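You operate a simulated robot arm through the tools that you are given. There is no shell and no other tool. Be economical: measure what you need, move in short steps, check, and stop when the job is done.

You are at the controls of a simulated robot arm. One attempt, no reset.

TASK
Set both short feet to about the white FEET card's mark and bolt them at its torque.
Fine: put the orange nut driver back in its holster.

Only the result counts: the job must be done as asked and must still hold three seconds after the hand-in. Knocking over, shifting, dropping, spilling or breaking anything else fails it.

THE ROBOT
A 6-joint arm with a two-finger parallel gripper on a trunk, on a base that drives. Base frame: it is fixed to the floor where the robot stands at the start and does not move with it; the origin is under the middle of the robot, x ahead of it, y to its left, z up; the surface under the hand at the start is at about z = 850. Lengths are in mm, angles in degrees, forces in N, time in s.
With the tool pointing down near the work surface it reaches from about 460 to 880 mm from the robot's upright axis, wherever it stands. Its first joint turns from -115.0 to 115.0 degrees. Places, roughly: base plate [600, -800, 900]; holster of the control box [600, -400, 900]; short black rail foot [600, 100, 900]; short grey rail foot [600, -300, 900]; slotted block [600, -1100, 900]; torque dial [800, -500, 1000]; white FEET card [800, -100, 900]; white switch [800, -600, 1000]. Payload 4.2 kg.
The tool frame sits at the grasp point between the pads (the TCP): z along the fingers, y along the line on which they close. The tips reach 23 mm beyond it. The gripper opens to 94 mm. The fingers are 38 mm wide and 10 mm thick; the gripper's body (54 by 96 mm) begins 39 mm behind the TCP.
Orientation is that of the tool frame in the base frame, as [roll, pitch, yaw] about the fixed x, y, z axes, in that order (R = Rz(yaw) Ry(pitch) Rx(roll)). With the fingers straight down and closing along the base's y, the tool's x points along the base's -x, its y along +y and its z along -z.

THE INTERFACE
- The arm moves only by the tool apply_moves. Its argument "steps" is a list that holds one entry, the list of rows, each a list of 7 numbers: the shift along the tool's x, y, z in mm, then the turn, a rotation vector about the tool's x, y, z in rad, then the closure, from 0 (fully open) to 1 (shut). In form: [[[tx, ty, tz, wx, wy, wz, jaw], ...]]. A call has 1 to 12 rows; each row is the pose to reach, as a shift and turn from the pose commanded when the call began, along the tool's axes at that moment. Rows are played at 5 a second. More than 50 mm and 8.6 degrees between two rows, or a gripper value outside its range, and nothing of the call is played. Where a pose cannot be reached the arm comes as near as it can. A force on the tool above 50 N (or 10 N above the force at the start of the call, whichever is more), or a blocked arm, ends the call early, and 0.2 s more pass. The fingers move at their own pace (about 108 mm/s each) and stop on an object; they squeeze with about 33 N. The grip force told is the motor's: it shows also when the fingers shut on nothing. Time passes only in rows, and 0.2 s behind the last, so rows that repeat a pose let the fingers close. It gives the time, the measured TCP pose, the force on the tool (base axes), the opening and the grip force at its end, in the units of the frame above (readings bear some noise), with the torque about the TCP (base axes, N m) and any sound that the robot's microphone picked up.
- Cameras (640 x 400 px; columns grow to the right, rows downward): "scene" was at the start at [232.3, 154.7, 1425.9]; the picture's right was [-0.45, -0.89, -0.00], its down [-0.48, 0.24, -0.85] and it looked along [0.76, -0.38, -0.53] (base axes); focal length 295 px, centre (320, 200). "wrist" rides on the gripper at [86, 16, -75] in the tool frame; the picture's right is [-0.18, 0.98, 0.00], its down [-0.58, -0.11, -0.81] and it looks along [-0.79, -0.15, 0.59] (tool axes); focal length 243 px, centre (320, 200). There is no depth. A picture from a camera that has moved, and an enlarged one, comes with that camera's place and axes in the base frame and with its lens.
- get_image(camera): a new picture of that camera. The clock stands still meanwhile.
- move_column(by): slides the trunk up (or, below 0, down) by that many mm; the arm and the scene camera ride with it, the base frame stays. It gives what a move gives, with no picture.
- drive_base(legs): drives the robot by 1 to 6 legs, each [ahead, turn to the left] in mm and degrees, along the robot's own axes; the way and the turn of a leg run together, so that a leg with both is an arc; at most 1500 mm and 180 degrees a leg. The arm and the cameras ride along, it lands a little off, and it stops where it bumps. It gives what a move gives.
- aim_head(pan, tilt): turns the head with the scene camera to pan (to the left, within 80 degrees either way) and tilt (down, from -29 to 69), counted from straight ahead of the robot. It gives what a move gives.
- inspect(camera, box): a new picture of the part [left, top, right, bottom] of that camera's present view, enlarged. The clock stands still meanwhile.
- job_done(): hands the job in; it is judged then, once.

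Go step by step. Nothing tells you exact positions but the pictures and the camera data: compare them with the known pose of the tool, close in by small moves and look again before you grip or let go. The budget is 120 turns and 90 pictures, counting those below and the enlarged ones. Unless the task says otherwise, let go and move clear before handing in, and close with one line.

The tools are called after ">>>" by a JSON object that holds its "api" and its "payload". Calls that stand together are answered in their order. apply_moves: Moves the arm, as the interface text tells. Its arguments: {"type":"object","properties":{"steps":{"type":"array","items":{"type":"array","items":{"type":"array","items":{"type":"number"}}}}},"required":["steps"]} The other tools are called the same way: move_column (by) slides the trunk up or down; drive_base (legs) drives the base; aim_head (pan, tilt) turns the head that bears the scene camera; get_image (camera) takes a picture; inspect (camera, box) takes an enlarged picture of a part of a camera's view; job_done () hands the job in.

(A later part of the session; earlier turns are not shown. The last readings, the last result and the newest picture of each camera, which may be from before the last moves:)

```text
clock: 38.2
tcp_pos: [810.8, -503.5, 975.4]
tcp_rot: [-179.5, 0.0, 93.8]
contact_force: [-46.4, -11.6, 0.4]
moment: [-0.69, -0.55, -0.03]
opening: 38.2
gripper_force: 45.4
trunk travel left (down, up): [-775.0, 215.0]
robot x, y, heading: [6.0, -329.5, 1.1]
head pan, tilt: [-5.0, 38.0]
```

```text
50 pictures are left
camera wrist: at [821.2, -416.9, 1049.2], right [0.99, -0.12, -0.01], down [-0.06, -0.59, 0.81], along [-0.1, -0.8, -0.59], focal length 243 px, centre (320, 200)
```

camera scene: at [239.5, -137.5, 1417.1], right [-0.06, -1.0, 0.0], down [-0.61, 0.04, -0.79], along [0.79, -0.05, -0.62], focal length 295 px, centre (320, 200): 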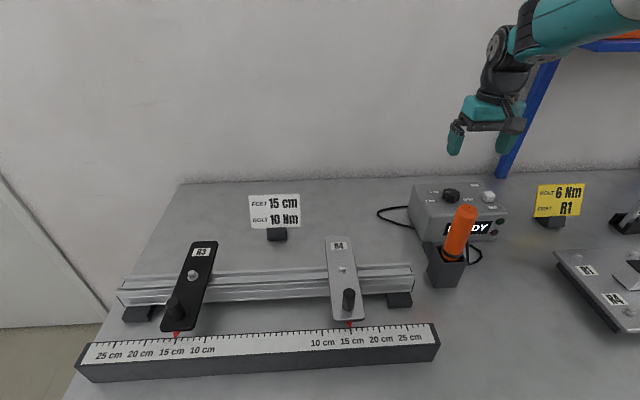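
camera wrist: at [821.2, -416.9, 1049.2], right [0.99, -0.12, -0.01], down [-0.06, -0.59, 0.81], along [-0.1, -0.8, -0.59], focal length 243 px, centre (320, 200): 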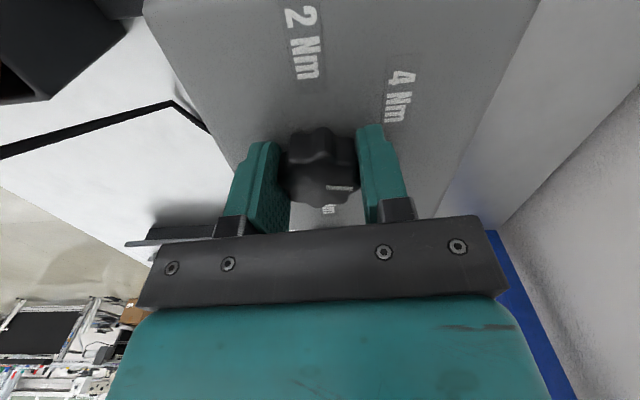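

The knob turned about 86° with the hand. Its true axis is about 3 mm nearer than my TCP, so I'll shift by that and continue the turn.

>>> {"api": "apply_moves", "payload": {"steps": [[[0, -3, 0, 0, 0, 0, 0.8], [0, -3, 0, 0, 0, 0.14, 0.8], [0, -3, 0, 0, 0, 0.28, 0.8], [0, -3, 0, 0, 0, 0.42, 0.8], [0, -3, 0, 0, 0, 0.56, 0.8], [0, -3, 0, 0, 0, 0.7, 0.8], [0, -3, 0, 0, 0, 0.84, 0.8], [0, -3, 0, 0, 0, 0.98, 0.8], [0, -3, 0, 0, 0, 1.12, 0.8], [0, -3, 0, 0, 0, 1.26, 0.8], [0, -3, 0, 0, 0, 1.4, 0.8], [0, -3, 0, 0, 0, 1.46, 0.8]]]}}

>>> {"api": "get_image", "payload": {"camera": "wrist"}}

>>> {"api": "inspect", "payload": {"camera": "scene", "box": [400, 150, 560, 250]}}

```text
clock: 40.8
tcp_pos: [811.8, -505.2, 975.1]
tcp_rot: [179.9, 0.0, 10.3]
contact_force: [-11.3, 13.4, -11.1]
moment: [0.11, 0.08, 1.25]
opening: 38.6
gripper_force: 45.2
trunk travel left (down, up): [-775.0, 215.0]
robot x, y, heading: [4.9, -329.1, 1.3]
head pan, tilt: [-5.0, 38.0]
```

```text
49 pictures are left
camera wrist: at [899.6, -505.0, 1049.5], right [-0.01, -1.0, 0.0], down [-0.59, 0.0, 0.81], along [-0.81, 0.0, -0.59], focal length 243 px, centre (320, 200)
```

wrist: 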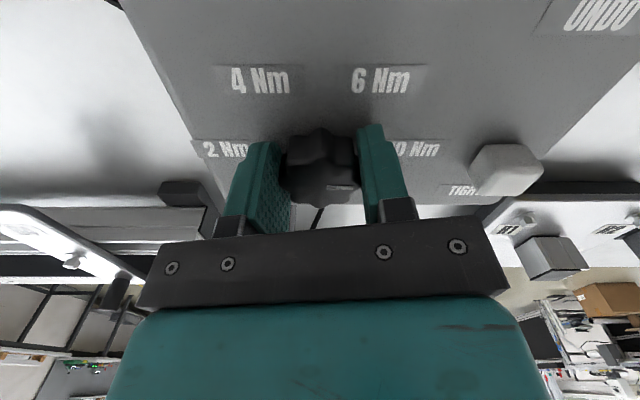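

```text
4.00 times, centred on (480, 200) of scene
camera zoom: at [240.0, -137.0, 1416.9], right [-0.06, -1.0, 0.0], down [-0.61, 0.04, -0.79], along [0.79, -0.05, -0.62], focal length 1181 px, centre (-320, 200)
```

zoom: 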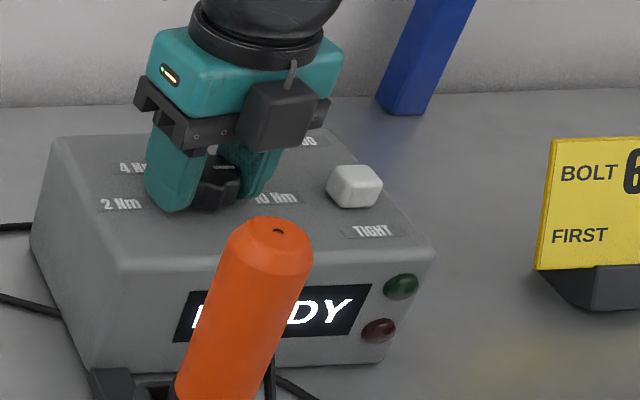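

The mark now points toward 10 Nm. I'll open, rise and check.

>>> {"api": "apply_moves", "payload": {"steps": [[[0, 0, 0, 0, 0, 0, 0.3], [0, 0, 0, 0, 0, 0, 0.3], [0, 0, -30, 0, 0, 0, 0.3], [0, 0, -70, 0, 0, 0, 0]]]}}

>>> {"api": "inspect", "payload": {"camera": "wrist", "box": [200, 0, 456, 160]}}

```text
clock: 41.8
tcp_pos: [812.0, -507.2, 1045.2]
tcp_rot: [-179.9, 0.1, 10.4]
contact_force: [0.5, 0.2, -0.4]
moment: [0.02, 0.03, -0.01]
opening: 94.1
gripper_force: 0.1
trunk travel left (down, up): [-775.0, 215.0]
robot x, y, heading: [5.1, -330.4, 1.4]
head pan, tilt: [-5.0, 38.0]
```

```text
2.50 times, centred on (328, 80) of wrist
camera zoom: at [898.4, -507.3, 1119.3], right [-0.01, -1.0, 0.0], down [-0.59, 0.0, 0.81], along [-0.81, 0.0, -0.59], focal length 606 px, centre (300, 500)
```

zoom: 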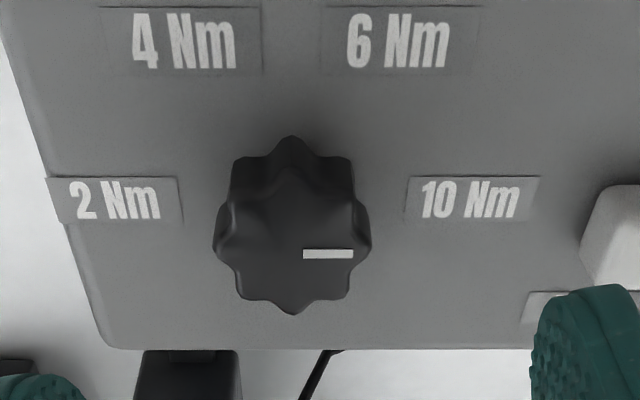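

The dial is at 10 Nm. Now I'll check how the switch stands.

>>> {"api": "apply_moves", "payload": {"steps": [[[0, 30, 0, 0, 0, 0, 0], [0, 65, 0, 0, 0, 0, 0]]]}}

>>> {"api": "get_image", "payload": {"camera": "wrist"}}

>>> {"api": "inspect", "payload": {"camera": "scene", "box": [450, 170, 530, 250]}}

```text
clock: 42.4
tcp_pos: [824.0, -569.4, 1044.8]
tcp_rot: [180.0, -0.1, 10.4]
contact_force: [-0.8, -0.2, 0.4]
moment: [0.01, -0.01, -0.01]
opening: 93.9
gripper_force: 0.0
trunk travel left (down, up): [-775.0, 215.0]
robot x, y, heading: [9.3, -331.0, 1.2]
head pan, tilt: [-5.0, 38.0]
```

```text
46 pictures are left
camera wrist: at [911.5, -570.6, 1120.1], right [0.0, -1.0, 0.0], down [-0.59, 0.0, 0.81], along [-0.81, 0.0, -0.59], focal length 243 px, centre (320, 200)
```

wrist: 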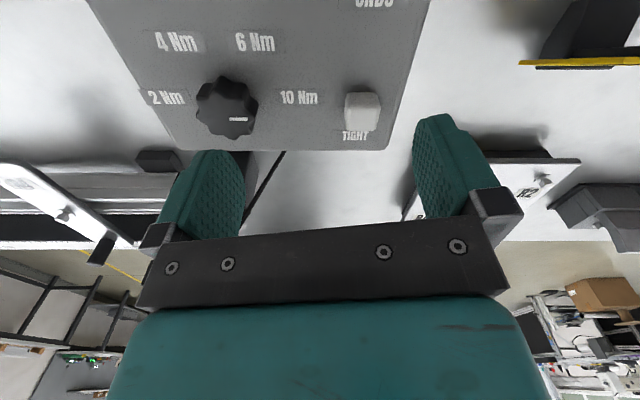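

```text
5.00 times, centred on (490, 210) of scene
camera zoom: at [239.8, -137.1, 1417.0], right [-0.06, -1.0, 0.0], down [-0.61, 0.04, -0.79], along [0.79, -0.05, -0.62], focal length 1476 px, centre (-530, 150)
```

zoom: 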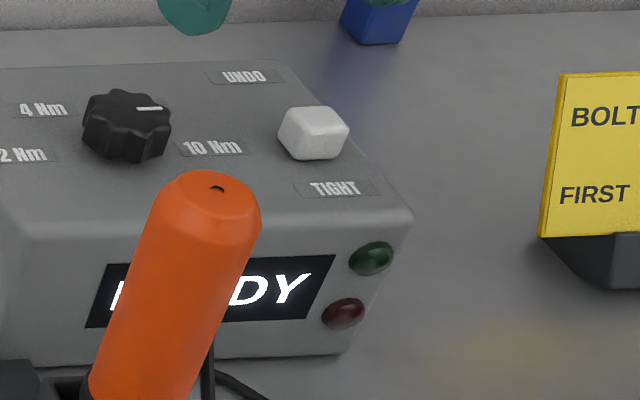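

>>> {"api": "inspect", "payload": {"camera": "wrist", "box": [320, 0, 448, 160]}}

```text
2.50 times, centred on (384, 80) of wrist
camera zoom: at [911.5, -570.6, 1120.1], right [0.0, -1.0, 0.0], down [-0.59, 0.0, 0.81], along [-0.81, 0.0, -0.59], focal length 606 px, centre (160, 500)
```

zoom: 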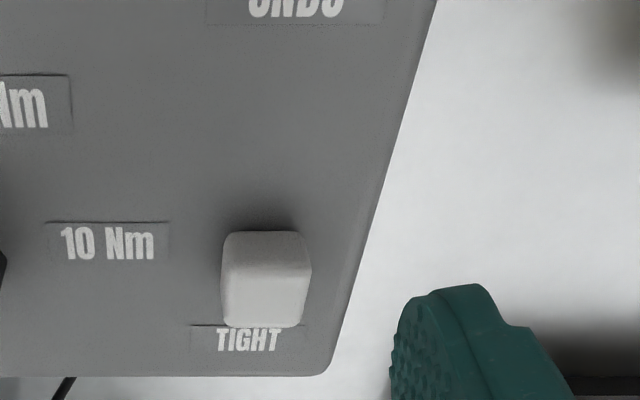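

The switch slider sits displaced toward TIGHT, so it stays as it is. Now the driver: I'll rise, turn the hand back and view it.

>>> {"api": "apply_moves", "payload": {"steps": [[[0, 0, -35, 0, 0, 0, 0], [0, 0, -70, 0, 0, -0.1, 0], [0, 0, -100, 0, 0, -0.24, 0], [-15, -12, -110, 0, 0, -0.38, 0], [-30, -25, -110, 0, 0, -0.52, 0], [-45, -38, -110, 0, 0, -0.66, 0], [-60, -50, -110, 0, 0, -0.8, 0], [-75, -60, -110, 0, 0, -0.94, 0], [-90, -70, -110, 0, 0, -1.08, 0], [-106, -86, -110, 0, 0, -1.22, 0], [-106, -86, -110, 0, 0, -1.36, 0], [-106, -86, -110, 0, 0, -1.5, 0]]]}}

```text
clock: 45.0
tcp_pos: [704.4, -503.2, 1156.6]
tcp_rot: [179.9, 0.0, 96.4]
contact_force: [0.2, 0.3, -1.4]
moment: [-0.01, 0.03, 0.0]
opening: 93.9
gripper_force: 0.0
trunk travel left (down, up): [-775.0, 215.0]
robot x, y, heading: [4.9, -328.3, 1.1]
head pan, tilt: [-5.0, 38.0]
```

>>> {"api": "apply_moves", "payload": {"steps": [[[6, -10, 0, 0, 0, -0.14, 0], [12, -20, 0, 0, 0, -0.28, 0], [18, -30, 0, 0, 0, -0.42, 0], [24, -40, 0, 0, 0, -0.56, 0], [30, -50, 0, 0, 0, -0.7, 0], [36, -60, 0, 0, 0, -0.84, 0], [42, -70, 0, 0, 0, -0.98, 0], [48, -80, 0, 0, 0, -1.12, 0], [54, -90, 0, 0, 0, -1.26, 0], [62, -100, 0, 0, 0, -1.4, 0], [69, -107, 0, 0, 0, -1.459, 0]]]}}

>>> {"api": "get_image", "payload": {"camera": "wrist"}}

>>> {"api": "get_image", "payload": {"camera": "scene"}}

```text
clock: 47.4
tcp_pos: [588.0, -445.8, 1154.6]
tcp_rot: [-180.0, 0.1, -179.9]
contact_force: [0.4, -0.3, -0.2]
moment: [-0.01, -0.02, -0.01]
opening: 94.1
gripper_force: 0.0
trunk travel left (down, up): [-775.0, 215.0]
robot x, y, heading: [7.0, -336.0, 1.4]
head pan, tilt: [-5.0, 38.0]
```

```text
43 pictures are left
camera wrist: at [501.5, -430.2, 1228.6], right [0.18, 0.98, 0.0], down [0.58, -0.11, 0.81], along [0.79, -0.15, -0.59], focal length 243 px, centre (320, 200)
```

wrist: 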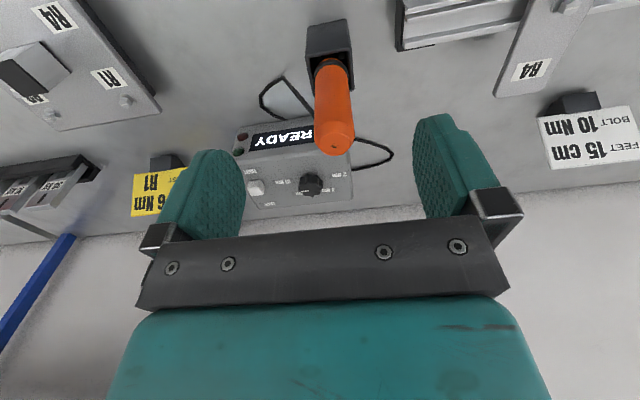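

```text
42 pictures are left
camera scene: at [240.1, -137.6, 1417.0], right [-0.06, -1.0, 0.0], down [-0.61, 0.04, -0.79], along [0.79, -0.05, -0.62], focal length 295 px, centre (320, 200)
```

scene: 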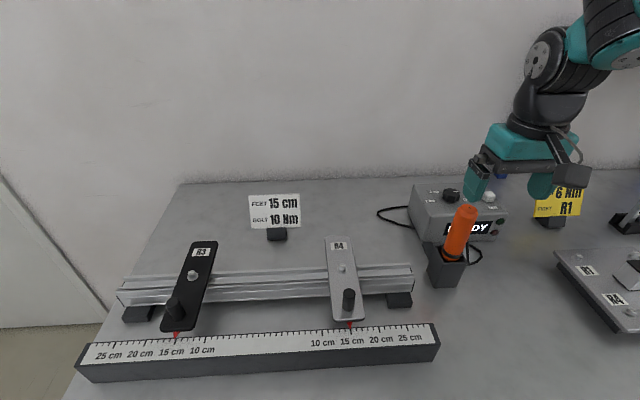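

The driver stands vertical with its top at (645, -443, 1056). I'll move over it and look before lowering.

>>> {"api": "apply_moves", "payload": {"steps": [[[-30, 1.5, 0, 0, 0, 0, 0], [-57, 2.5, 0, 0, 0, 0, 0], [-57, 2.5, 35, 0, 0, 0, 0], [-57, 2.5, 65, 0, 0, 0, 0]]]}}

>>> {"api": "get_image", "payload": {"camera": "wrist"}}

```text
clock: 48.4
tcp_pos: [647.6, -443.8, 1089.8]
tcp_rot: [180.0, 0.1, 179.8]
contact_force: [0.3, 0.8, 0.4]
moment: [-0.02, 0.0, 0.02]
opening: 94.2
gripper_force: 0.0
trunk travel left (down, up): [-775.0, 215.0]
robot x, y, heading: [4.5, -331.1, 1.5]
head pan, tilt: [-5.0, 38.0]
```

```text
41 pictures are left
camera wrist: at [560.6, -427.5, 1164.2], right [0.19, 0.98, 0.0], down [0.58, -0.11, 0.81], along [0.79, -0.15, -0.59], focal length 243 px, centre (320, 200)
```

wrist: 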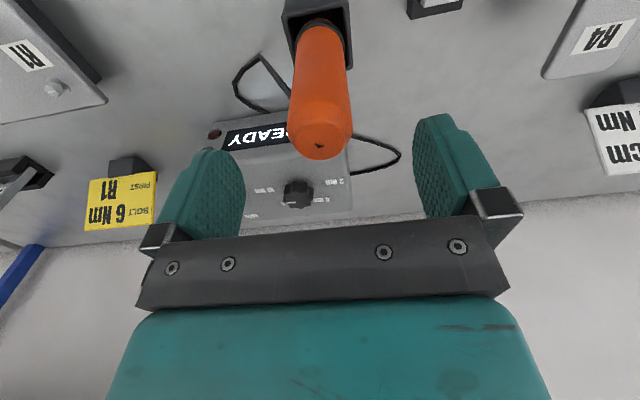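

The driver top is centred between the fingers. I'll lower 60 mm and grip.

>>> {"api": "apply_moves", "payload": {"steps": [[[2, 0, 30, 0, 0, 0, 0], [2, 0, 60, 0, 0, 0, 0], [2, 0, 60, 0, 0, 0, 0.3], [2, 0, 60, 0, 0, 0, 1], [2, 0, 60, 0, 0, 0, 1], [2, 0, 60, 0, 0, 0, 1]]]}}

>>> {"api": "get_image", "payload": {"camera": "wrist"}}

```text
clock: 49.8
tcp_pos: [646.4, -443.9, 1030.4]
tcp_rot: [179.9, -0.1, 179.9]
contact_force: [-0.5, -0.1, 0.2]
moment: [0.03, -0.02, 0.0]
opening: 38.4
gripper_force: 33.0
trunk travel left (down, up): [-775.0, 215.0]
robot x, y, heading: [2.1, -331.0, 1.5]
head pan, tilt: [-5.0, 38.0]
```

```text
40 pictures are left
camera wrist: at [559.5, -427.5, 1103.4], right [0.19, 0.98, 0.0], down [0.58, -0.11, 0.81], along [0.79, -0.15, -0.59], focal length 243 px, centre (320, 200)
```

wrist: 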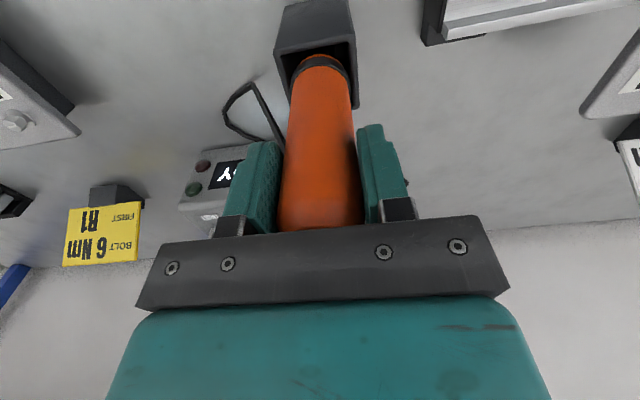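

The driver is gripped at 38 mm. I'll note the return pose, TCP (646.4, -443.9, 1030.4), and lift it straight up.

>>> {"api": "apply_moves", "payload": {"steps": [[[0, 0, -20, 0, 0, 0, 1], [0, 0, -45, 0, 0, 0, 1], [0, 0, -70, 0, 0, 0, 1], [0, 0, -100, 0, 0, 0, 1], [0, 0, -125, 0, 0, 0, 1], [0, 0, -125, 0, 0, 0, 1]]]}}

>>> {"api": "get_image", "payload": {"camera": "wrist"}}

>>> {"api": "get_image", "payload": {"camera": "scene"}}

```text
clock: 51.2
tcp_pos: [645.9, -443.4, 1156.4]
tcp_rot: [-180.0, -0.1, 179.9]
contact_force: [-0.1, -0.1, -4.5]
moment: [0.01, 0.01, -0.03]
opening: 38.5
gripper_force: 33.5
trunk travel left (down, up): [-775.0, 215.0]
robot x, y, heading: [2.5, -331.0, 1.7]
head pan, tilt: [-5.0, 38.0]
```

```text
39 pictures are left
camera wrist: at [558.9, -427.3, 1230.7], right [0.19, 0.98, 0.0], down [0.58, -0.11, 0.81], along [0.79, -0.15, -0.59], focal length 243 px, centre (320, 200)
```

wrist: 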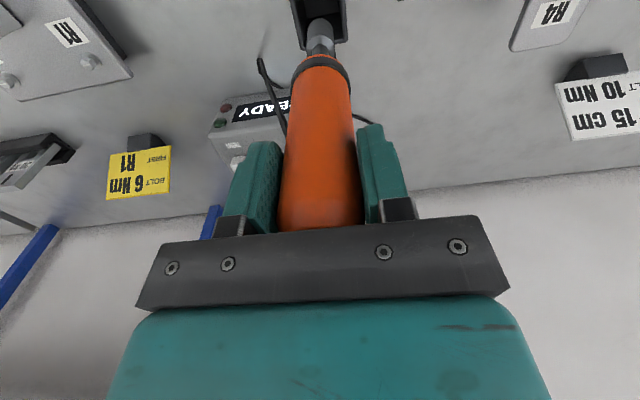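

```text
38 pictures are left
camera scene: at [240.2, -137.6, 1417.0], right [-0.06, -1.0, 0.0], down [-0.61, 0.04, -0.79], along [0.79, -0.05, -0.62], focal length 295 px, centre (320, 200)
```

scene: 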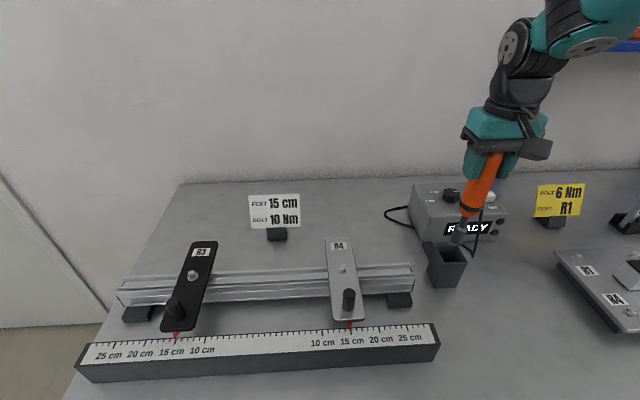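

>>> {"api": "inspect", "payload": {"camera": "wrist", "box": [260, 0, 388, 80]}}

>>> {"api": "inspect", "payload": {"camera": "scene", "box": [410, 140, 538, 300]}}

```text
5.00 times, centred on (324, 40) of wrist
camera zoom: at [558.9, -427.3, 1230.7], right [0.19, 0.98, 0.0], down [0.58, -0.11, 0.81], along [0.79, -0.15, -0.59], focal length 1213 px, centre (300, 1000)
```

zoom: 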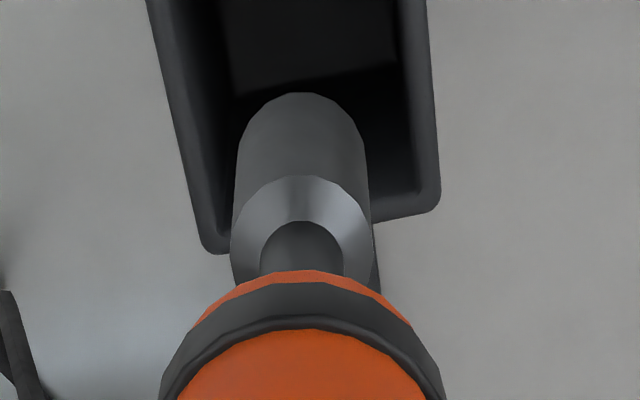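

```text
2.50 times, centred on (474, 220) of scene
camera zoom: at [240.2, -137.6, 1417.0], right [-0.06, -1.0, 0.0], down [-0.61, 0.04, -0.79], along [0.79, -0.05, -0.62], focal length 738 px, centre (-65, 150)
```

zoom: 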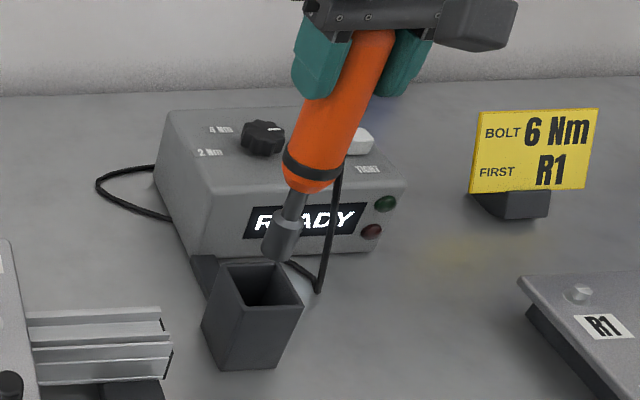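

The socket tip is about 177 mm below the TCP. I'll carry it to above R4's bolt, near (622, -208).

>>> {"api": "apply_moves", "payload": {"steps": [[[0, 0, -15, 0, 0, 0, 1], [4, 40, -15, 0, 0, 0, 1], [8, 80, -15, 0, 0, 0, 1], [12, 120, -15, 0, 0, 0, 1], [16, 160, -15, 0, 0, 0, 1], [20, 200, -15, 0, 0, 0, 1], [24, 235, -15, 0, 0, 0, 1], [24, 235, -15, 0, 0, 0, 1]]]}}

>>> {"api": "inspect", "payload": {"camera": "wrist", "box": [240, 0, 400, 100]}}

>>> {"api": "inspect", "payload": {"camera": "scene", "box": [290, 180, 418, 340]}}

```text
clock: 53.0
tcp_pos: [620.7, -208.6, 1169.0]
tcp_rot: [180.0, 0.0, 179.8]
contact_force: [-0.2, -0.4, -4.7]
moment: [-0.01, 0.02, -0.01]
opening: 38.9
gripper_force: 32.8
trunk travel left (down, up): [-775.0, 215.0]
robot x, y, heading: [5.6, -335.7, 1.4]
head pan, tilt: [-5.0, 38.0]
```

```text
4.00 times, centred on (320, 50) of wrist
camera zoom: at [534.0, -192.3, 1243.7], right [0.19, 0.98, 0.0], down [0.58, -0.11, 0.81], along [0.79, -0.15, -0.59], focal length 970 px, centre (320, 800)
```

zoom: 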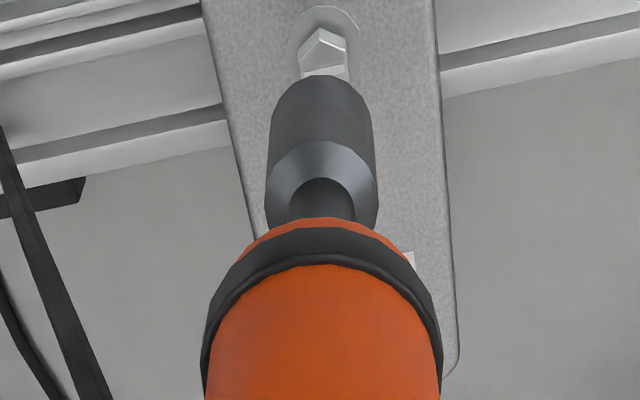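

```text
2.50 times, centred on (354, 260) of scene
camera zoom: at [240.1, -137.5, 1417.0], right [-0.06, -1.0, 0.0], down [-0.61, 0.04, -0.79], along [0.79, -0.05, -0.62], focal length 738 px, centre (235, 50)
```

zoom: 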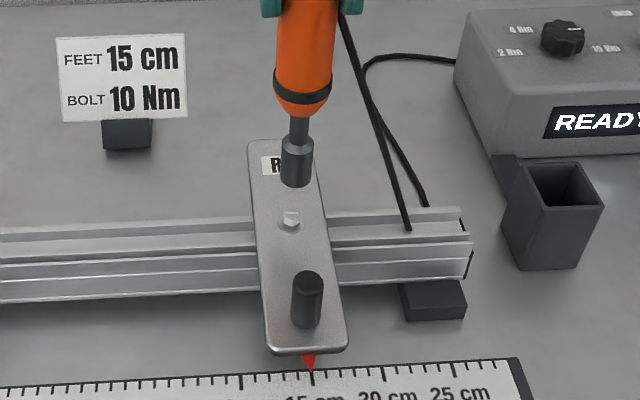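

The bolt is nearly under the socket, about 1 mm off. I'll lower 32 mm and look again.

>>> {"api": "apply_moves", "payload": {"steps": [[[-1, 1, 16, 0, 0, 0, 1], [-1, 1, 34, 0, 0, 0, 1], [-1, 1, 34, 0, 0, 0, 1]]]}}

>>> {"api": "inspect", "payload": {"camera": "wrist", "box": [256, 0, 384, 80]}}

>>> {"api": "inspect", "payload": {"camera": "scene", "box": [310, 220, 374, 300]}}

```text
clock: 53.8
tcp_pos: [622.2, -206.9, 1135.4]
tcp_rot: [179.9, 0.1, 179.9]
contact_force: [0.2, -0.6, -4.7]
moment: [-0.01, -0.01, 0.0]
opening: 38.4
gripper_force: 32.7
trunk travel left (down, up): [-775.0, 215.0]
robot x, y, heading: [2.8, -329.3, 1.4]
head pan, tilt: [-5.0, 38.0]
```

```text
5.00 times, centred on (320, 40) of wrist
camera zoom: at [536.0, -191.8, 1209.7], right [0.19, 0.98, 0.0], down [0.58, -0.11, 0.81], along [0.79, -0.15, -0.59], focal length 1213 px, centre (320, 1000)
```

zoom: 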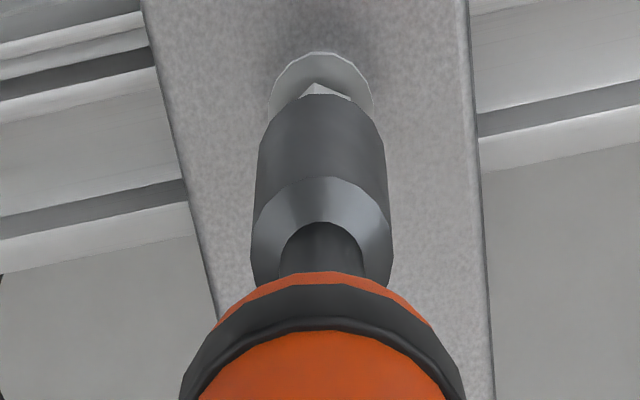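

```text
5.00 times, centred on (342, 260) of scene
camera zoom: at [240.1, -137.5, 1417.0], right [-0.06, -1.0, 0.0], down [-0.61, 0.04, -0.79], along [0.79, -0.05, -0.62], focal length 1476 px, centre (210, -100)
```

zoom: 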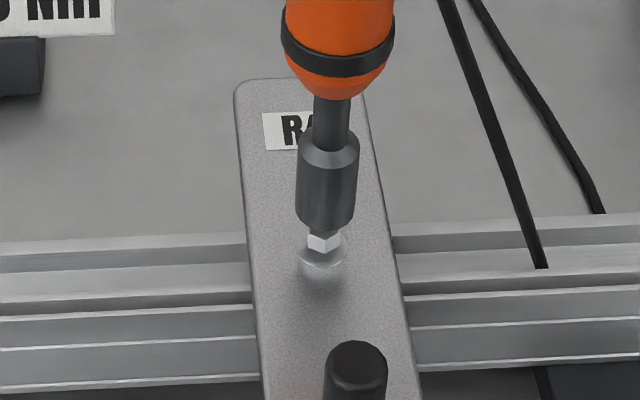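

The socket is aligned over the head in both views. I'll lower slowly onto it.

>>> {"api": "apply_moves", "payload": {"steps": [[[0, 0, 4, 0, 0, 0, 1], [0, 0, 8, 0, 0, 0, 1], [0, 0, 11, 0, 0, 0, 1], [0, 0, 14, 0, 0, 0, 1]]]}}

>>> {"api": "inspect", "payload": {"camera": "scene", "box": [310, 220, 374, 300]}}

```text
clock: 54.8
tcp_pos: [621.5, -207.7, 1122.4]
tcp_rot: [-180.0, 0.0, 179.8]
contact_force: [0.2, -0.3, -5.0]
moment: [0.0, 0.02, 0.0]
opening: 38.5
gripper_force: 33.7
trunk travel left (down, up): [-775.0, 215.0]
robot x, y, heading: [7.9, -332.6, 1.4]
head pan, tilt: [-5.0, 38.0]
```

```text
5.00 times, centred on (342, 260) of scene
camera zoom: at [240.1, -137.5, 1417.0], right [-0.06, -1.0, 0.0], down [-0.61, 0.04, -0.79], along [0.79, -0.05, -0.62], focal length 1476 px, centre (210, -100)
```

zoom: 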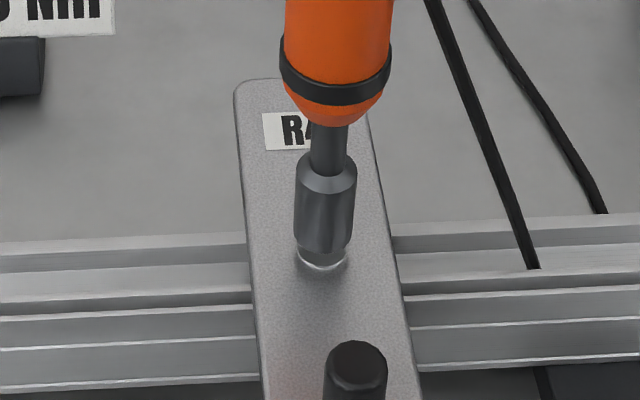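

The socket has slipped over the head with no force. I'll continue down gently and watch force, sound and display.

>>> {"api": "apply_moves", "payload": {"steps": [[[0, 0, 2, 0, 0, 0, 1], [0, 0, 4, 0, 0, 0, 1], [0, 0, 6, 0, 0, 0, 1], [0, 0, 8, 0, 0, 0, 1], [0, 0, 8, 0, 0, 0, 1]]]}}

>>> {"api": "inspect", "payload": {"camera": "scene", "box": [310, 170, 530, 300]}}

```text
clock: 56.0
tcp_pos: [621.8, -207.9, 1113.2]
tcp_rot: [-180.0, 0.0, 179.8]
contact_force: [0.1, -0.2, -4.5]
moment: [0.01, 0.04, 0.0]
opening: 38.7
gripper_force: 32.9
trunk travel left (down, up): [-775.0, 215.0]
robot x, y, heading: [7.8, -332.6, 1.5]
head pan, tilt: [-5.0, 38.0]
```

```text
2.91 times, centred on (420, 235) of scene
camera zoom: at [240.1, -137.5, 1417.0], right [-0.06, -1.0, 0.0], down [-0.61, 0.04, -0.79], along [0.79, -0.05, -0.62], focal length 859 px, centre (29, 98)
```

zoom: 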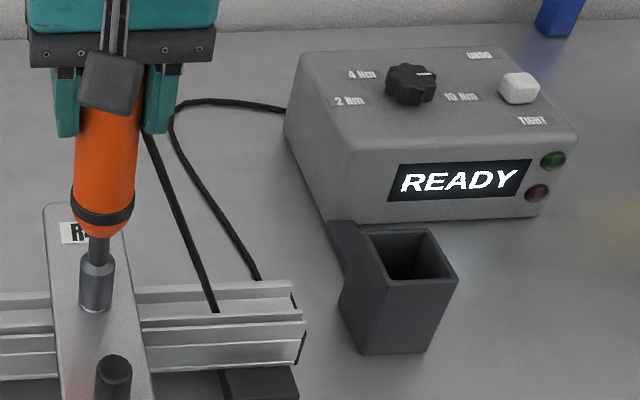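

There's still no load, so I'll keep going down in 1 mm steps.

>>> {"api": "apply_moves", "payload": {"steps": [[[0, 0, 1, 0, 0, 0, 1], [0, 0, 2, 0, 0, 0, 1], [0, 0, 3, 0, 0, 0, 1], [0, 0, 4, 0, 0, 0, 1], [0, 0, 5, 0, 0, 0, 1], [0, 0, 6, 0, 0, 0, 1]]]}}

>>> {"api": "inspect", "payload": {"camera": "scene", "box": [310, 170, 530, 300]}}

```text
clock: 57.4
tcp_pos: [621.7, -207.8, 1110.0]
tcp_rot: [180.0, 0.1, 179.8]
contact_force: [1.1, 0.3, 30.5]
moment: [0.3, -0.19, -0.06]
opening: 38.9
gripper_force: 33.1
trunk travel left (down, up): [-775.0, 215.0]
robot x, y, heading: [8.8, -330.9, 1.5]
head pan, tilt: [-5.0, 38.0]
```

```text
2.91 times, centred on (420, 235) of scene
camera zoom: at [239.0, -137.7, 1417.4], right [-0.06, -1.0, 0.0], down [-0.61, 0.04, -0.79], along [0.79, -0.05, -0.62], focal length 859 px, centre (29, 98)
```

zoom: 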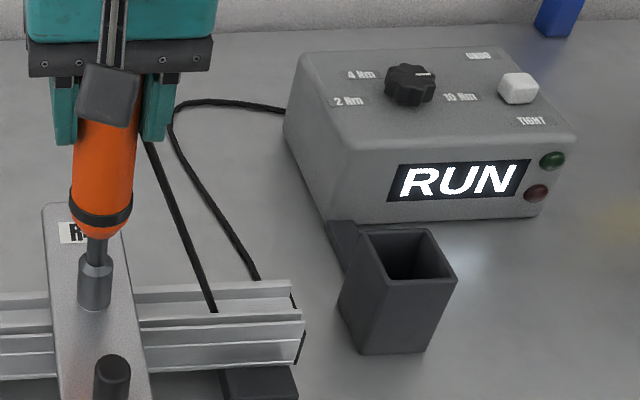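

RUN: pressing starts the driver. I'll hold the pressure and let it run.

>>> {"api": "apply_moves", "payload": {"steps": [[[0, 0, 0.3, 0, 0, 0, 1], [0, 0, 0.3, 0, 0, 0, 1], [0, 0, 0.3, 0, 0, 0, 1], [0, 0, 0.3, 0, 0, 0, 1], [0, 0, 0.3, 0, 0, 0, 1], [0, 0, 0.3, 0, 0, 0, 1], [0, 0, 0.3, 0, 0, 0, 1]]]}}

>>> {"api": "inspect", "payload": {"camera": "scene", "box": [310, 170, 530, 300]}}

```text
clock: 59.0
tcp_pos: [621.0, -208.6, 1108.2]
tcp_rot: [-180.0, 0.0, 179.9]
contact_force: [3.2, -1.2, 22.3]
moment: [-0.28, -0.41, 0.05]
opening: 38.9
gripper_force: 33.3
trunk travel left (down, up): [-775.0, 215.0]
robot x, y, heading: [4.5, -328.3, 1.4]
head pan, tilt: [-5.0, 38.0]
```

```text
2.91 times, centred on (420, 235) of scene
camera zoom: at [239.3, -137.7, 1417.1], right [-0.06, -1.0, 0.0], down [-0.61, 0.04, -0.79], along [0.79, -0.05, -0.62], focal length 859 px, centre (29, 98)
```

zoom: 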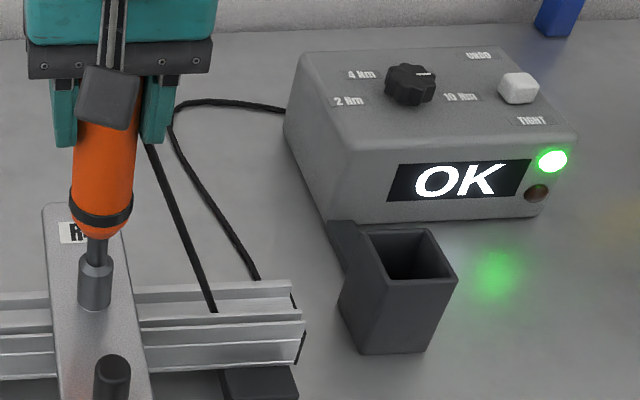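

OK with the green light: R4 is bolted. I'll lift straight off and go to R3's bolt, about 300 mm in +y.

>>> {"api": "apply_moves", "payload": {"steps": [[[0, 0, -20, 0, 0, 0, 1], [0, 0, -42, 0, 0, 0, 1], [0, 0, -58, 0, 0, 0, 1], [0, 40, -58, 0, 0, 0, 1], [0, 85, -58, 0, 0, 0, 1], [0, 130, -58, 0, 0, 0, 1], [0, 175, -58, 0, 0, 0, 1], [0, 220, -58, 0, 0, 0, 1], [0, 260, -58, 0, 0, 0, 1], [-1, 299, -58, 0, 0, 0, 1], [-1, 299, -58, 0, 0, 0, 1]]]}}

>>> {"api": "inspect", "payload": {"camera": "wrist", "box": [256, 0, 384, 80]}}

>>> {"api": "get_image", "payload": {"camera": "scene"}}

```text
clock: 61.4
tcp_pos: [623.8, 89.4, 1163.9]
tcp_rot: [-179.7, -0.2, 179.7]
contact_force: [0.3, 0.5, -4.6]
moment: [-0.01, -0.02, 0.01]
opening: 38.9
gripper_force: 33.0
trunk travel left (down, up): [-775.0, 215.0]
robot x, y, heading: [5.7, -331.2, 1.4]
head pan, tilt: [-5.0, 38.0]
```

```text
5.00 times, centred on (320, 40) of wrist
camera zoom: at [538.2, 106.1, 1238.6], right [0.19, 0.98, 0.0], down [0.58, -0.11, 0.81], along [0.79, -0.15, -0.59], focal length 1213 px, centre (320, 1000)
```

zoom: 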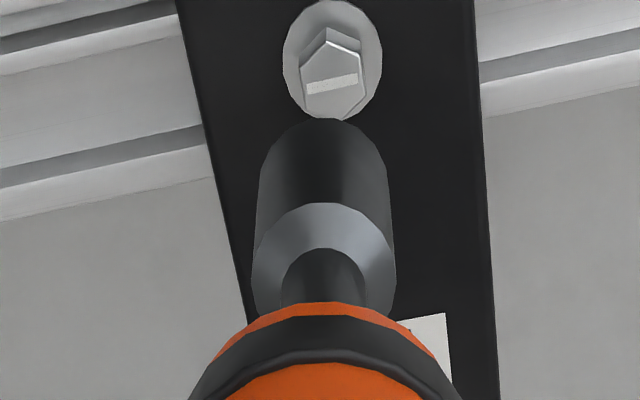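

```text
26 pictures are left
camera scene: at [240.3, -137.2, 1416.8], right [-0.06, -1.0, 0.0], down [-0.61, 0.04, -0.79], along [0.79, -0.05, -0.62], focal length 295 px, centre (320, 200)
```

scene: 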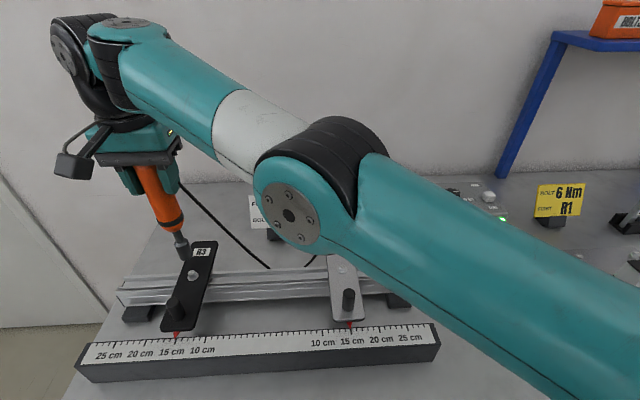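

The driver slid up about 10 mm in the pads, still straight, so the tip is now about 160 below the TCP. R3's bolt is about 3 mm in +y and 1.5 mm in +x. I'll correct, lower and look.

>>> {"api": "apply_moves", "payload": {"steps": [[[-1.5, 2.8, 0, 0, 0, 0, 1], [-1.5, 2.8, 20, 0, 0, 0, 1], [-1.5, 2.8, 40, 0, 0, 0, 1], [-1.5, 2.8, 40, 0, 0, 0, 1]]]}}

>>> {"api": "inspect", "payload": {"camera": "wrist", "box": [256, 0, 384, 80]}}

>>> {"api": "inspect", "payload": {"camera": "scene", "box": [150, 220, 246, 300]}}

```text
clock: 62.4
tcp_pos: [626.0, 94.7, 1125.1]
tcp_rot: [-179.9, 0.0, 179.8]
contact_force: [-0.1, 0.4, -3.8]
moment: [-0.01, 0.01, 0.0]
opening: 38.2
gripper_force: 33.1
out of reach, approached as far as the arm can: row 1
trunk travel left (down, up): [-775.0, 215.0]
robot x, y, heading: [4.9, -329.4, 1.4]
head pan, tilt: [-5.0, 38.0]
```

```text
5.00 times, centred on (320, 40) of wrist
camera zoom: at [539.5, 110.2, 1199.3], right [0.19, 0.98, 0.0], down [0.58, -0.11, 0.81], along [0.79, -0.15, -0.59], focal length 1213 px, centre (320, 1000)
```

zoom: 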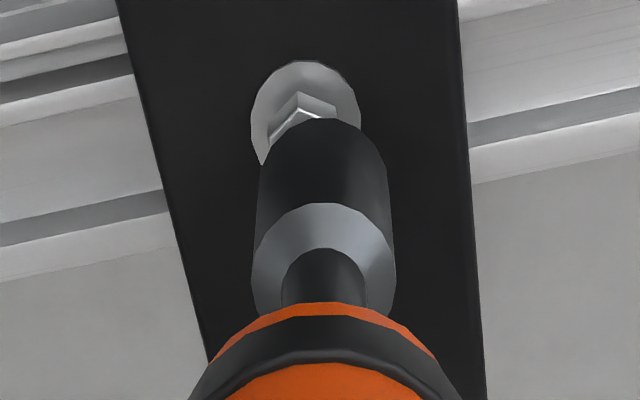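

```text
5.00 times, centred on (198, 260) of scene
camera zoom: at [240.2, -137.3, 1416.9], right [-0.06, -1.0, 0.0], down [-0.61, 0.04, -0.79], along [0.79, -0.05, -0.62], focal length 1476 px, centre (930, -100)
```

zoom: 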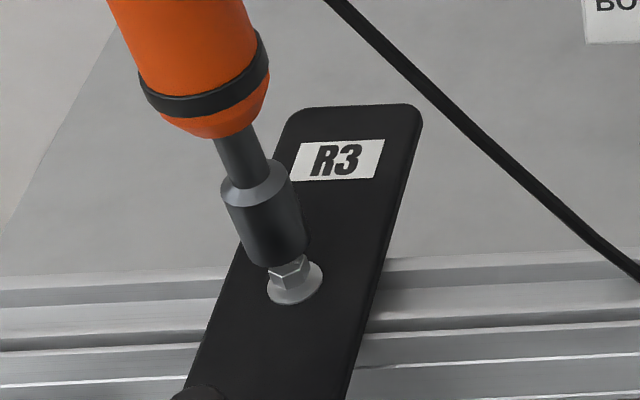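

That move started at the reach limit, so the correction overshot. The bolt is now about 2.9 mm in -y and 1.7 mm in -x. I'll correct and lower a little.

>>> {"api": "apply_moves", "payload": {"steps": [[[1.7, -2.9, 0, 0, 0, 0, 1], [1.7, -2.9, 4, 0, 0, 0, 1], [1.7, -2.9, 4, 0, 0, 0, 1]]]}}

>>> {"api": "inspect", "payload": {"camera": "wrist", "box": [256, 0, 384, 80]}}

>>> {"api": "inspect", "payload": {"camera": "scene", "box": [150, 220, 246, 300]}}

```text
clock: 63.2
tcp_pos: [625.5, 91.1, 1122.1]
tcp_rot: [180.0, -0.1, 179.9]
contact_force: [-0.4, 0.8, -4.4]
moment: [-0.02, 0.0, -0.01]
opening: 38.7
gripper_force: 33.0
trunk travel left (down, up): [-775.0, 215.0]
robot x, y, heading: [5.7, -331.8, 1.4]
head pan, tilt: [-5.0, 38.0]
```

```text
5.00 times, centred on (320, 40) of wrist
camera zoom: at [538.0, 107.3, 1195.8], right [0.19, 0.98, 0.0], down [0.58, -0.11, 0.81], along [0.79, -0.15, -0.59], focal length 1213 px, centre (320, 1000)
```

zoom: 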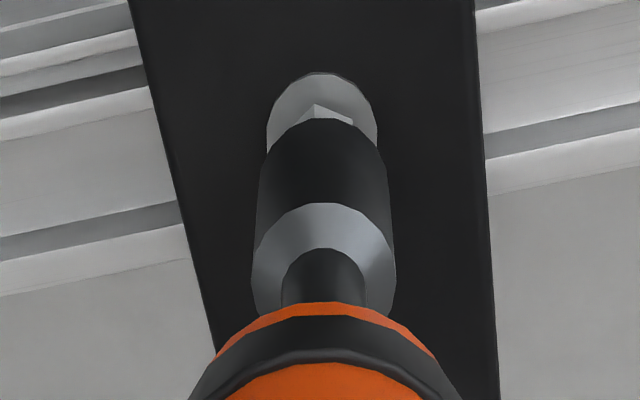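

```text
5.00 times, centred on (198, 260) of scene
camera zoom: at [240.1, -137.3, 1417.0], right [-0.06, -1.0, 0.0], down [-0.61, 0.04, -0.79], along [0.79, -0.05, -0.62], focal length 1476 px, centre (930, -100)
```

zoom: 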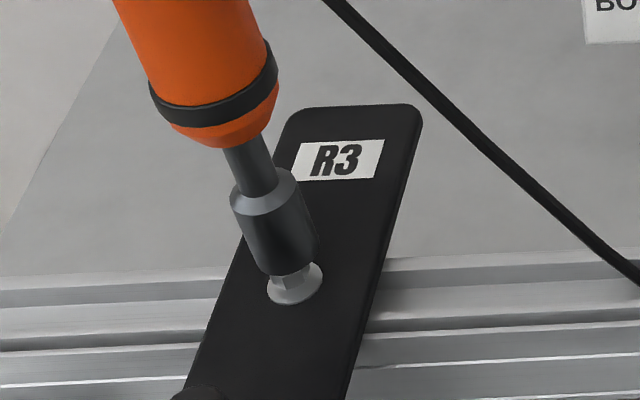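

This matches the R4 alignment. I'll lower onto the head.

>>> {"api": "apply_moves", "payload": {"steps": [[[0, 0, 3, 0, 0, 0, 1], [0, 0, 6, 0, 0, 0, 1], [0, 0, 9, 0, 0, 0, 1], [0, 0, 12, 0, 0, 0, 1], [0, 0, 14, 0, 0, 0, 1], [0, 0, 16, 0, 0, 0, 1]]]}}

```text
clock: 64.6
tcp_pos: [623.2, 90.6, 1108.0]
tcp_rot: [179.9, 0.1, 179.7]
contact_force: [-0.6, -1.8, 5.4]
moment: [-0.2, 0.21, 0.02]
opening: 38.5
gripper_force: 32.9
trunk travel left (down, up): [-775.0, 215.0]
robot x, y, heading: [8.5, -333.4, 1.5]
head pan, tilt: [-5.0, 38.0]
```

>>> {"api": "inspect", "payload": {"camera": "scene", "box": [150, 220, 246, 300]}}

```text
5.00 times, centred on (198, 260) of scene
camera zoom: at [239.8, -137.6, 1417.3], right [-0.06, -1.0, 0.0], down [-0.61, 0.04, -0.79], along [0.79, -0.05, -0.62], focal length 1476 px, centre (930, -100)
```

zoom: 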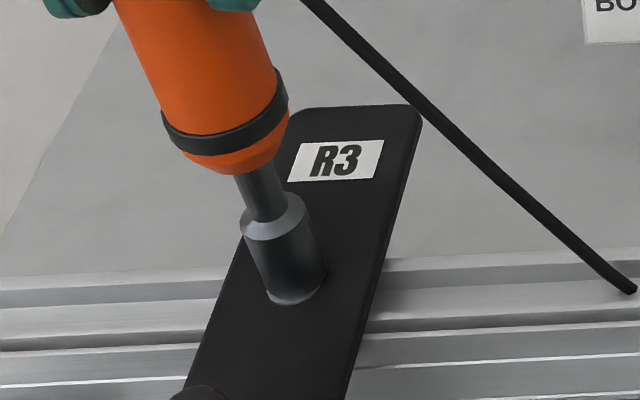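

The socket is over the head. I'll press gently and hold.

>>> {"api": "apply_moves", "payload": {"steps": [[[0, 0, 1, 0, 0, 0, 1], [0, 0, 2, 0, 0, 0, 1], [0, 0, 3, 0, 0, 0, 1], [0, 0, 3.5, 0, 0, 0, 1], [0, 0, 3.5, 0, 0, 0, 1], [0, 0, 3.5, 0, 0, 0, 1], [0, 0, 3.5, 0, 0, 0, 1], [0, 0, 3.5, 0, 0, 0, 1], [0, 0, 3.5, 0, 0, 0, 1]]]}}

>>> {"api": "aim_head", "payload": {"pan": -20, "tilt": 38}}

>>> {"api": "get_image", "payload": {"camera": "scene"}}

```text
clock: 66.6
tcp_pos: [623.1, 90.2, 1105.3]
tcp_rot: [179.8, 0.0, 179.8]
contact_force: [0.3, 1.6, 28.0]
moment: [0.45, 0.14, -0.01]
opening: 38.8
gripper_force: 33.4
trunk travel left (down, up): [-775.0, 215.0]
robot x, y, heading: [3.4, -329.9, 1.4]
head pan, tilt: [-5.0, 38.0]
```

```text
clock: 67.3
tcp_pos: [623.5, 90.8, 1103.9]
tcp_rot: [179.9, 0.0, 179.7]
contact_force: [2.9, -0.3, 27.7]
moment: [-0.37, -0.45, 0.11]
opening: 38.7
gripper_force: 33.3
trunk travel left (down, up): [-775.0, 215.0]
robot x, y, heading: [5.6, -329.1, 1.6]
head pan, tilt: [-20.0, 38.0]
```

```text
20 pictures are left
camera scene: at [234.8, -160.2, 1417.3], right [-0.32, -0.95, 0.0], down [-0.58, 0.2, -0.79], along [0.75, -0.25, -0.62], focal length 295 px, centre (320, 200)
```

scene: 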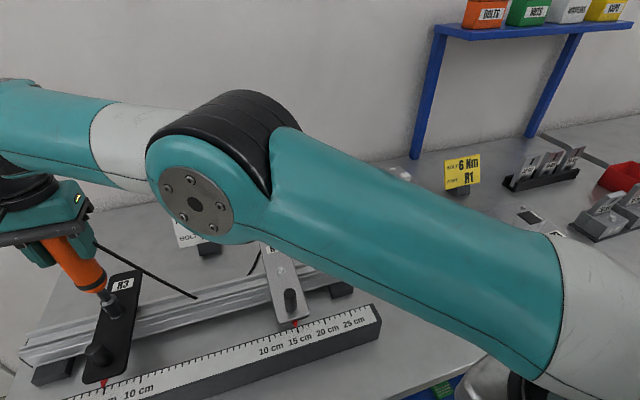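

The arm hides the display. I'll hold a second more, then check with the wrist camera.

>>> {"api": "apply_moves", "payload": {"steps": [[[0, 0, 0, 0, 0, 0, 1], [0, 0, 0, 0, 0, 0, 1], [0, 0, 0, 0, 0, 0, 1], [0, 0, 0, 0, 0, 0, 1]]]}}

>>> {"api": "get_image", "payload": {"camera": "wrist"}}

```text
clock: 68.3
tcp_pos: [622.8, 90.6, 1104.1]
tcp_rot: [179.9, 0.1, 179.8]
contact_force: [0.5, 1.0, 26.6]
moment: [0.3, 0.04, 0.01]
opening: 38.7
gripper_force: 33.3
trunk travel left (down, up): [-775.0, 215.0]
robot x, y, heading: [7.4, -331.7, 1.6]
head pan, tilt: [-20.0, 38.0]
```

```text
19 pictures are left
camera wrist: at [536.7, 106.3, 1178.6], right [0.19, 0.98, 0.0], down [0.58, -0.11, 0.81], along [0.79, -0.15, -0.59], focal length 243 px, centre (320, 200)
```

wrist: 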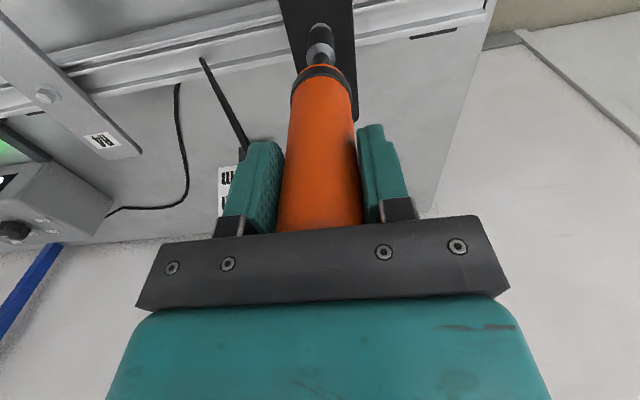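

The green glow of the OK lamp shows on the table at left. I'll lift off and check R3's bolt and the box.

>>> {"api": "apply_moves", "payload": {"steps": [[[0, 0, -20, 0, 0, 0, 1], [0, 0, -42, 0, 0, 0, 1], [0, 0, -58, 0, 0, 0, 1], [0, 0, -58, 0, 0, 0, 1]]]}}

>>> {"api": "inspect", "payload": {"camera": "wrist", "box": [256, 0, 384, 80]}}

```text
clock: 69.3
tcp_pos: [623.7, 90.9, 1159.1]
tcp_rot: [-179.9, -0.1, 179.7]
contact_force: [0.1, -0.3, -3.9]
moment: [-0.02, -0.01, 0.03]
opening: 38.3
gripper_force: 33.0
trunk travel left (down, up): [-775.0, 215.0]
robot x, y, heading: [10.2, -330.8, 1.5]
head pan, tilt: [-20.0, 38.0]
```

```text
5.00 times, centred on (320, 40) of wrist
camera zoom: at [537.5, 107.2, 1234.4], right [0.19, 0.98, 0.0], down [0.58, -0.11, 0.81], along [0.79, -0.15, -0.59], focal length 1213 px, centre (320, 1000)
```

zoom: 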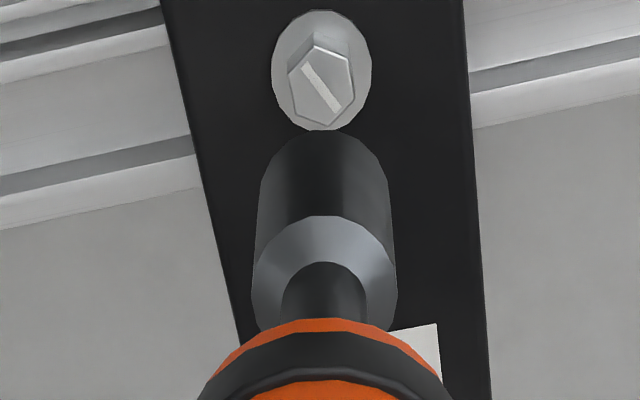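

The white mark on R3's bolt has turned, so it was driven. The driver has slid about 15 mm up in total. I'll carry it back over the holster.

>>> {"api": "apply_moves", "payload": {"steps": [[[0, -46, 0, 0, 0, 0, 1], [0, -94, 0, 0, 0, 0, 1], [0, -142, 0, 0, 0, 0, 1], [0, -190, 0, 0, 0, 0, 1], [0, -238, 0, 0, 0, 0, 1], [-4, -286, 0, 0, 0, 0, 1], [-8, -334, 0, 0, 0, 0, 1], [-12, -382, 0, 0, 0, 0, 1], [-16, -430, 0, 0, 0, 0, 1], [-20, -476, 0, 0, 0, 0, 1], [-24, -515, 0, 0, 0, 0, 1], [-24.6, -535, 0, 0, 0, 0, 1]]]}}

>>> {"api": "inspect", "payload": {"camera": "wrist", "box": [224, 0, 416, 120]}}

>>> {"api": "get_image", "payload": {"camera": "scene"}}

```text
clock: 72.0
tcp_pos: [646.8, -445.4, 1161.5]
tcp_rot: [180.0, 0.0, 179.9]
contact_force: [-0.7, 0.0, -5.1]
moment: [0.03, 0.05, -0.03]
opening: 38.7
gripper_force: 33.2
trunk travel left (down, up): [-775.0, 215.0]
robot x, y, heading: [5.3, -329.6, 1.4]
head pan, tilt: [-20.0, 38.0]
```

```text
3.33 times, centred on (320, 60) of wrist
camera zoom: at [560.3, -428.5, 1235.5], right [0.19, 0.98, 0.0], down [0.58, -0.11, 0.81], along [0.79, -0.15, -0.59], focal length 809 px, centre (320, 667)
```

zoom: 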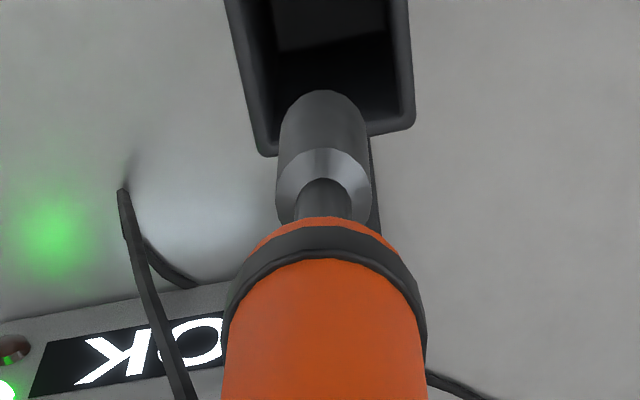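

```text
16 pictures are left
camera scene: at [235.7, -159.5, 1417.0], right [-0.32, -0.95, 0.0], down [-0.58, 0.2, -0.79], along [0.75, -0.25, -0.62], focal length 295 px, centre (320, 200)
```

scene: 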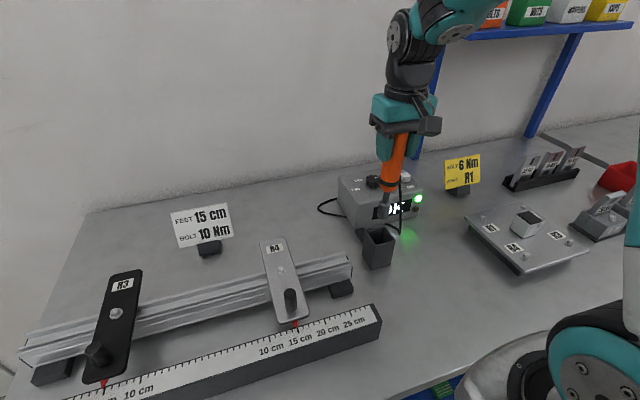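

The box shows OK, and the holster sits in the picture just where it did when I drew the driver. I'll lower it in.

>>> {"api": "apply_moves", "payload": {"steps": [[[0, 1, 30, 0, 0, 0, 1], [0, 1, 55, 0, 0, 0, 1], [0, 1, 70, 0, 0, 0, 1], [0, 1, 85, 0, 0, 0, 1], [0, 1, 100, 0, 0, 0, 1], [0, 1, 115, 0, 0, 0, 1], [0, 1, 128, 0, 0, 0, 1], [0, 1, 128, 0, 0, 0, 1]]]}}

>>> {"api": "get_image", "payload": {"camera": "wrist"}}

```text
clock: 73.8
tcp_pos: [646.2, -442.9, 1032.3]
tcp_rot: [-179.9, 0.0, 179.8]
contact_force: [-0.1, 0.8, -3.8]
moment: [0.03, 0.04, -0.02]
opening: 38.5
gripper_force: 33.7
trunk travel left (down, up): [-775.0, 215.0]
robot x, y, heading: [5.0, -334.4, 1.4]
head pan, tilt: [-20.0, 38.0]
```

```text
15 pictures are left
camera wrist: at [560.2, -427.5, 1106.3], right [0.19, 0.98, 0.0], down [0.58, -0.11, 0.81], along [0.79, -0.15, -0.59], focal length 243 px, centre (320, 200)
```

wrist: 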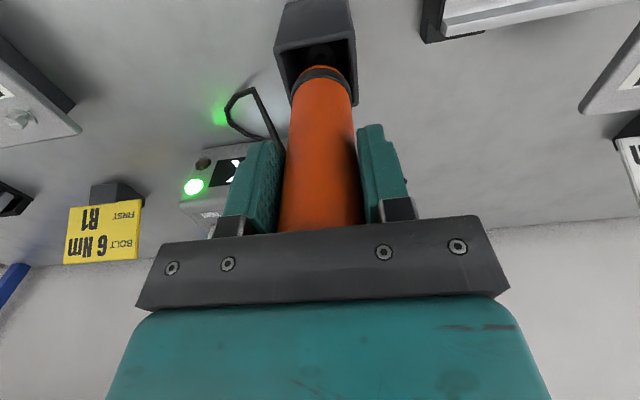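

The driver is in the holster, about 15 mm above its seat. I'll lower slowly until it touches.

>>> {"api": "apply_moves", "payload": {"steps": [[[0, 0, 4, 0, 0, 0, 1], [0, 0, 8, 0, 0, 0, 1], [0, 0, 11, 0, 0, 0, 1], [0, 0, 13, 0, 0, 0, 1], [0, 0, 14, 0, 0, 0, 1], [0, 0, 15, 0, 0, 0, 1]]]}}

```text
clock: 74.5
tcp_pos: [648.7, -443.6, 1030.4]
tcp_rot: [179.9, 0.7, 179.9]
contact_force: [-6.0, 0.0, 30.2]
moment: [0.02, -0.06, 0.03]
opening: 38.4
gripper_force: 32.9
trunk travel left (down, up): [-775.0, 215.0]
robot x, y, heading: [4.1, -329.4, 1.3]
head pan, tilt: [-20.0, 38.0]
stopped in row 3: the force on the tool passed its limit at 56 N (the readings are from after the stop); the commanded pose is now the measured one
```

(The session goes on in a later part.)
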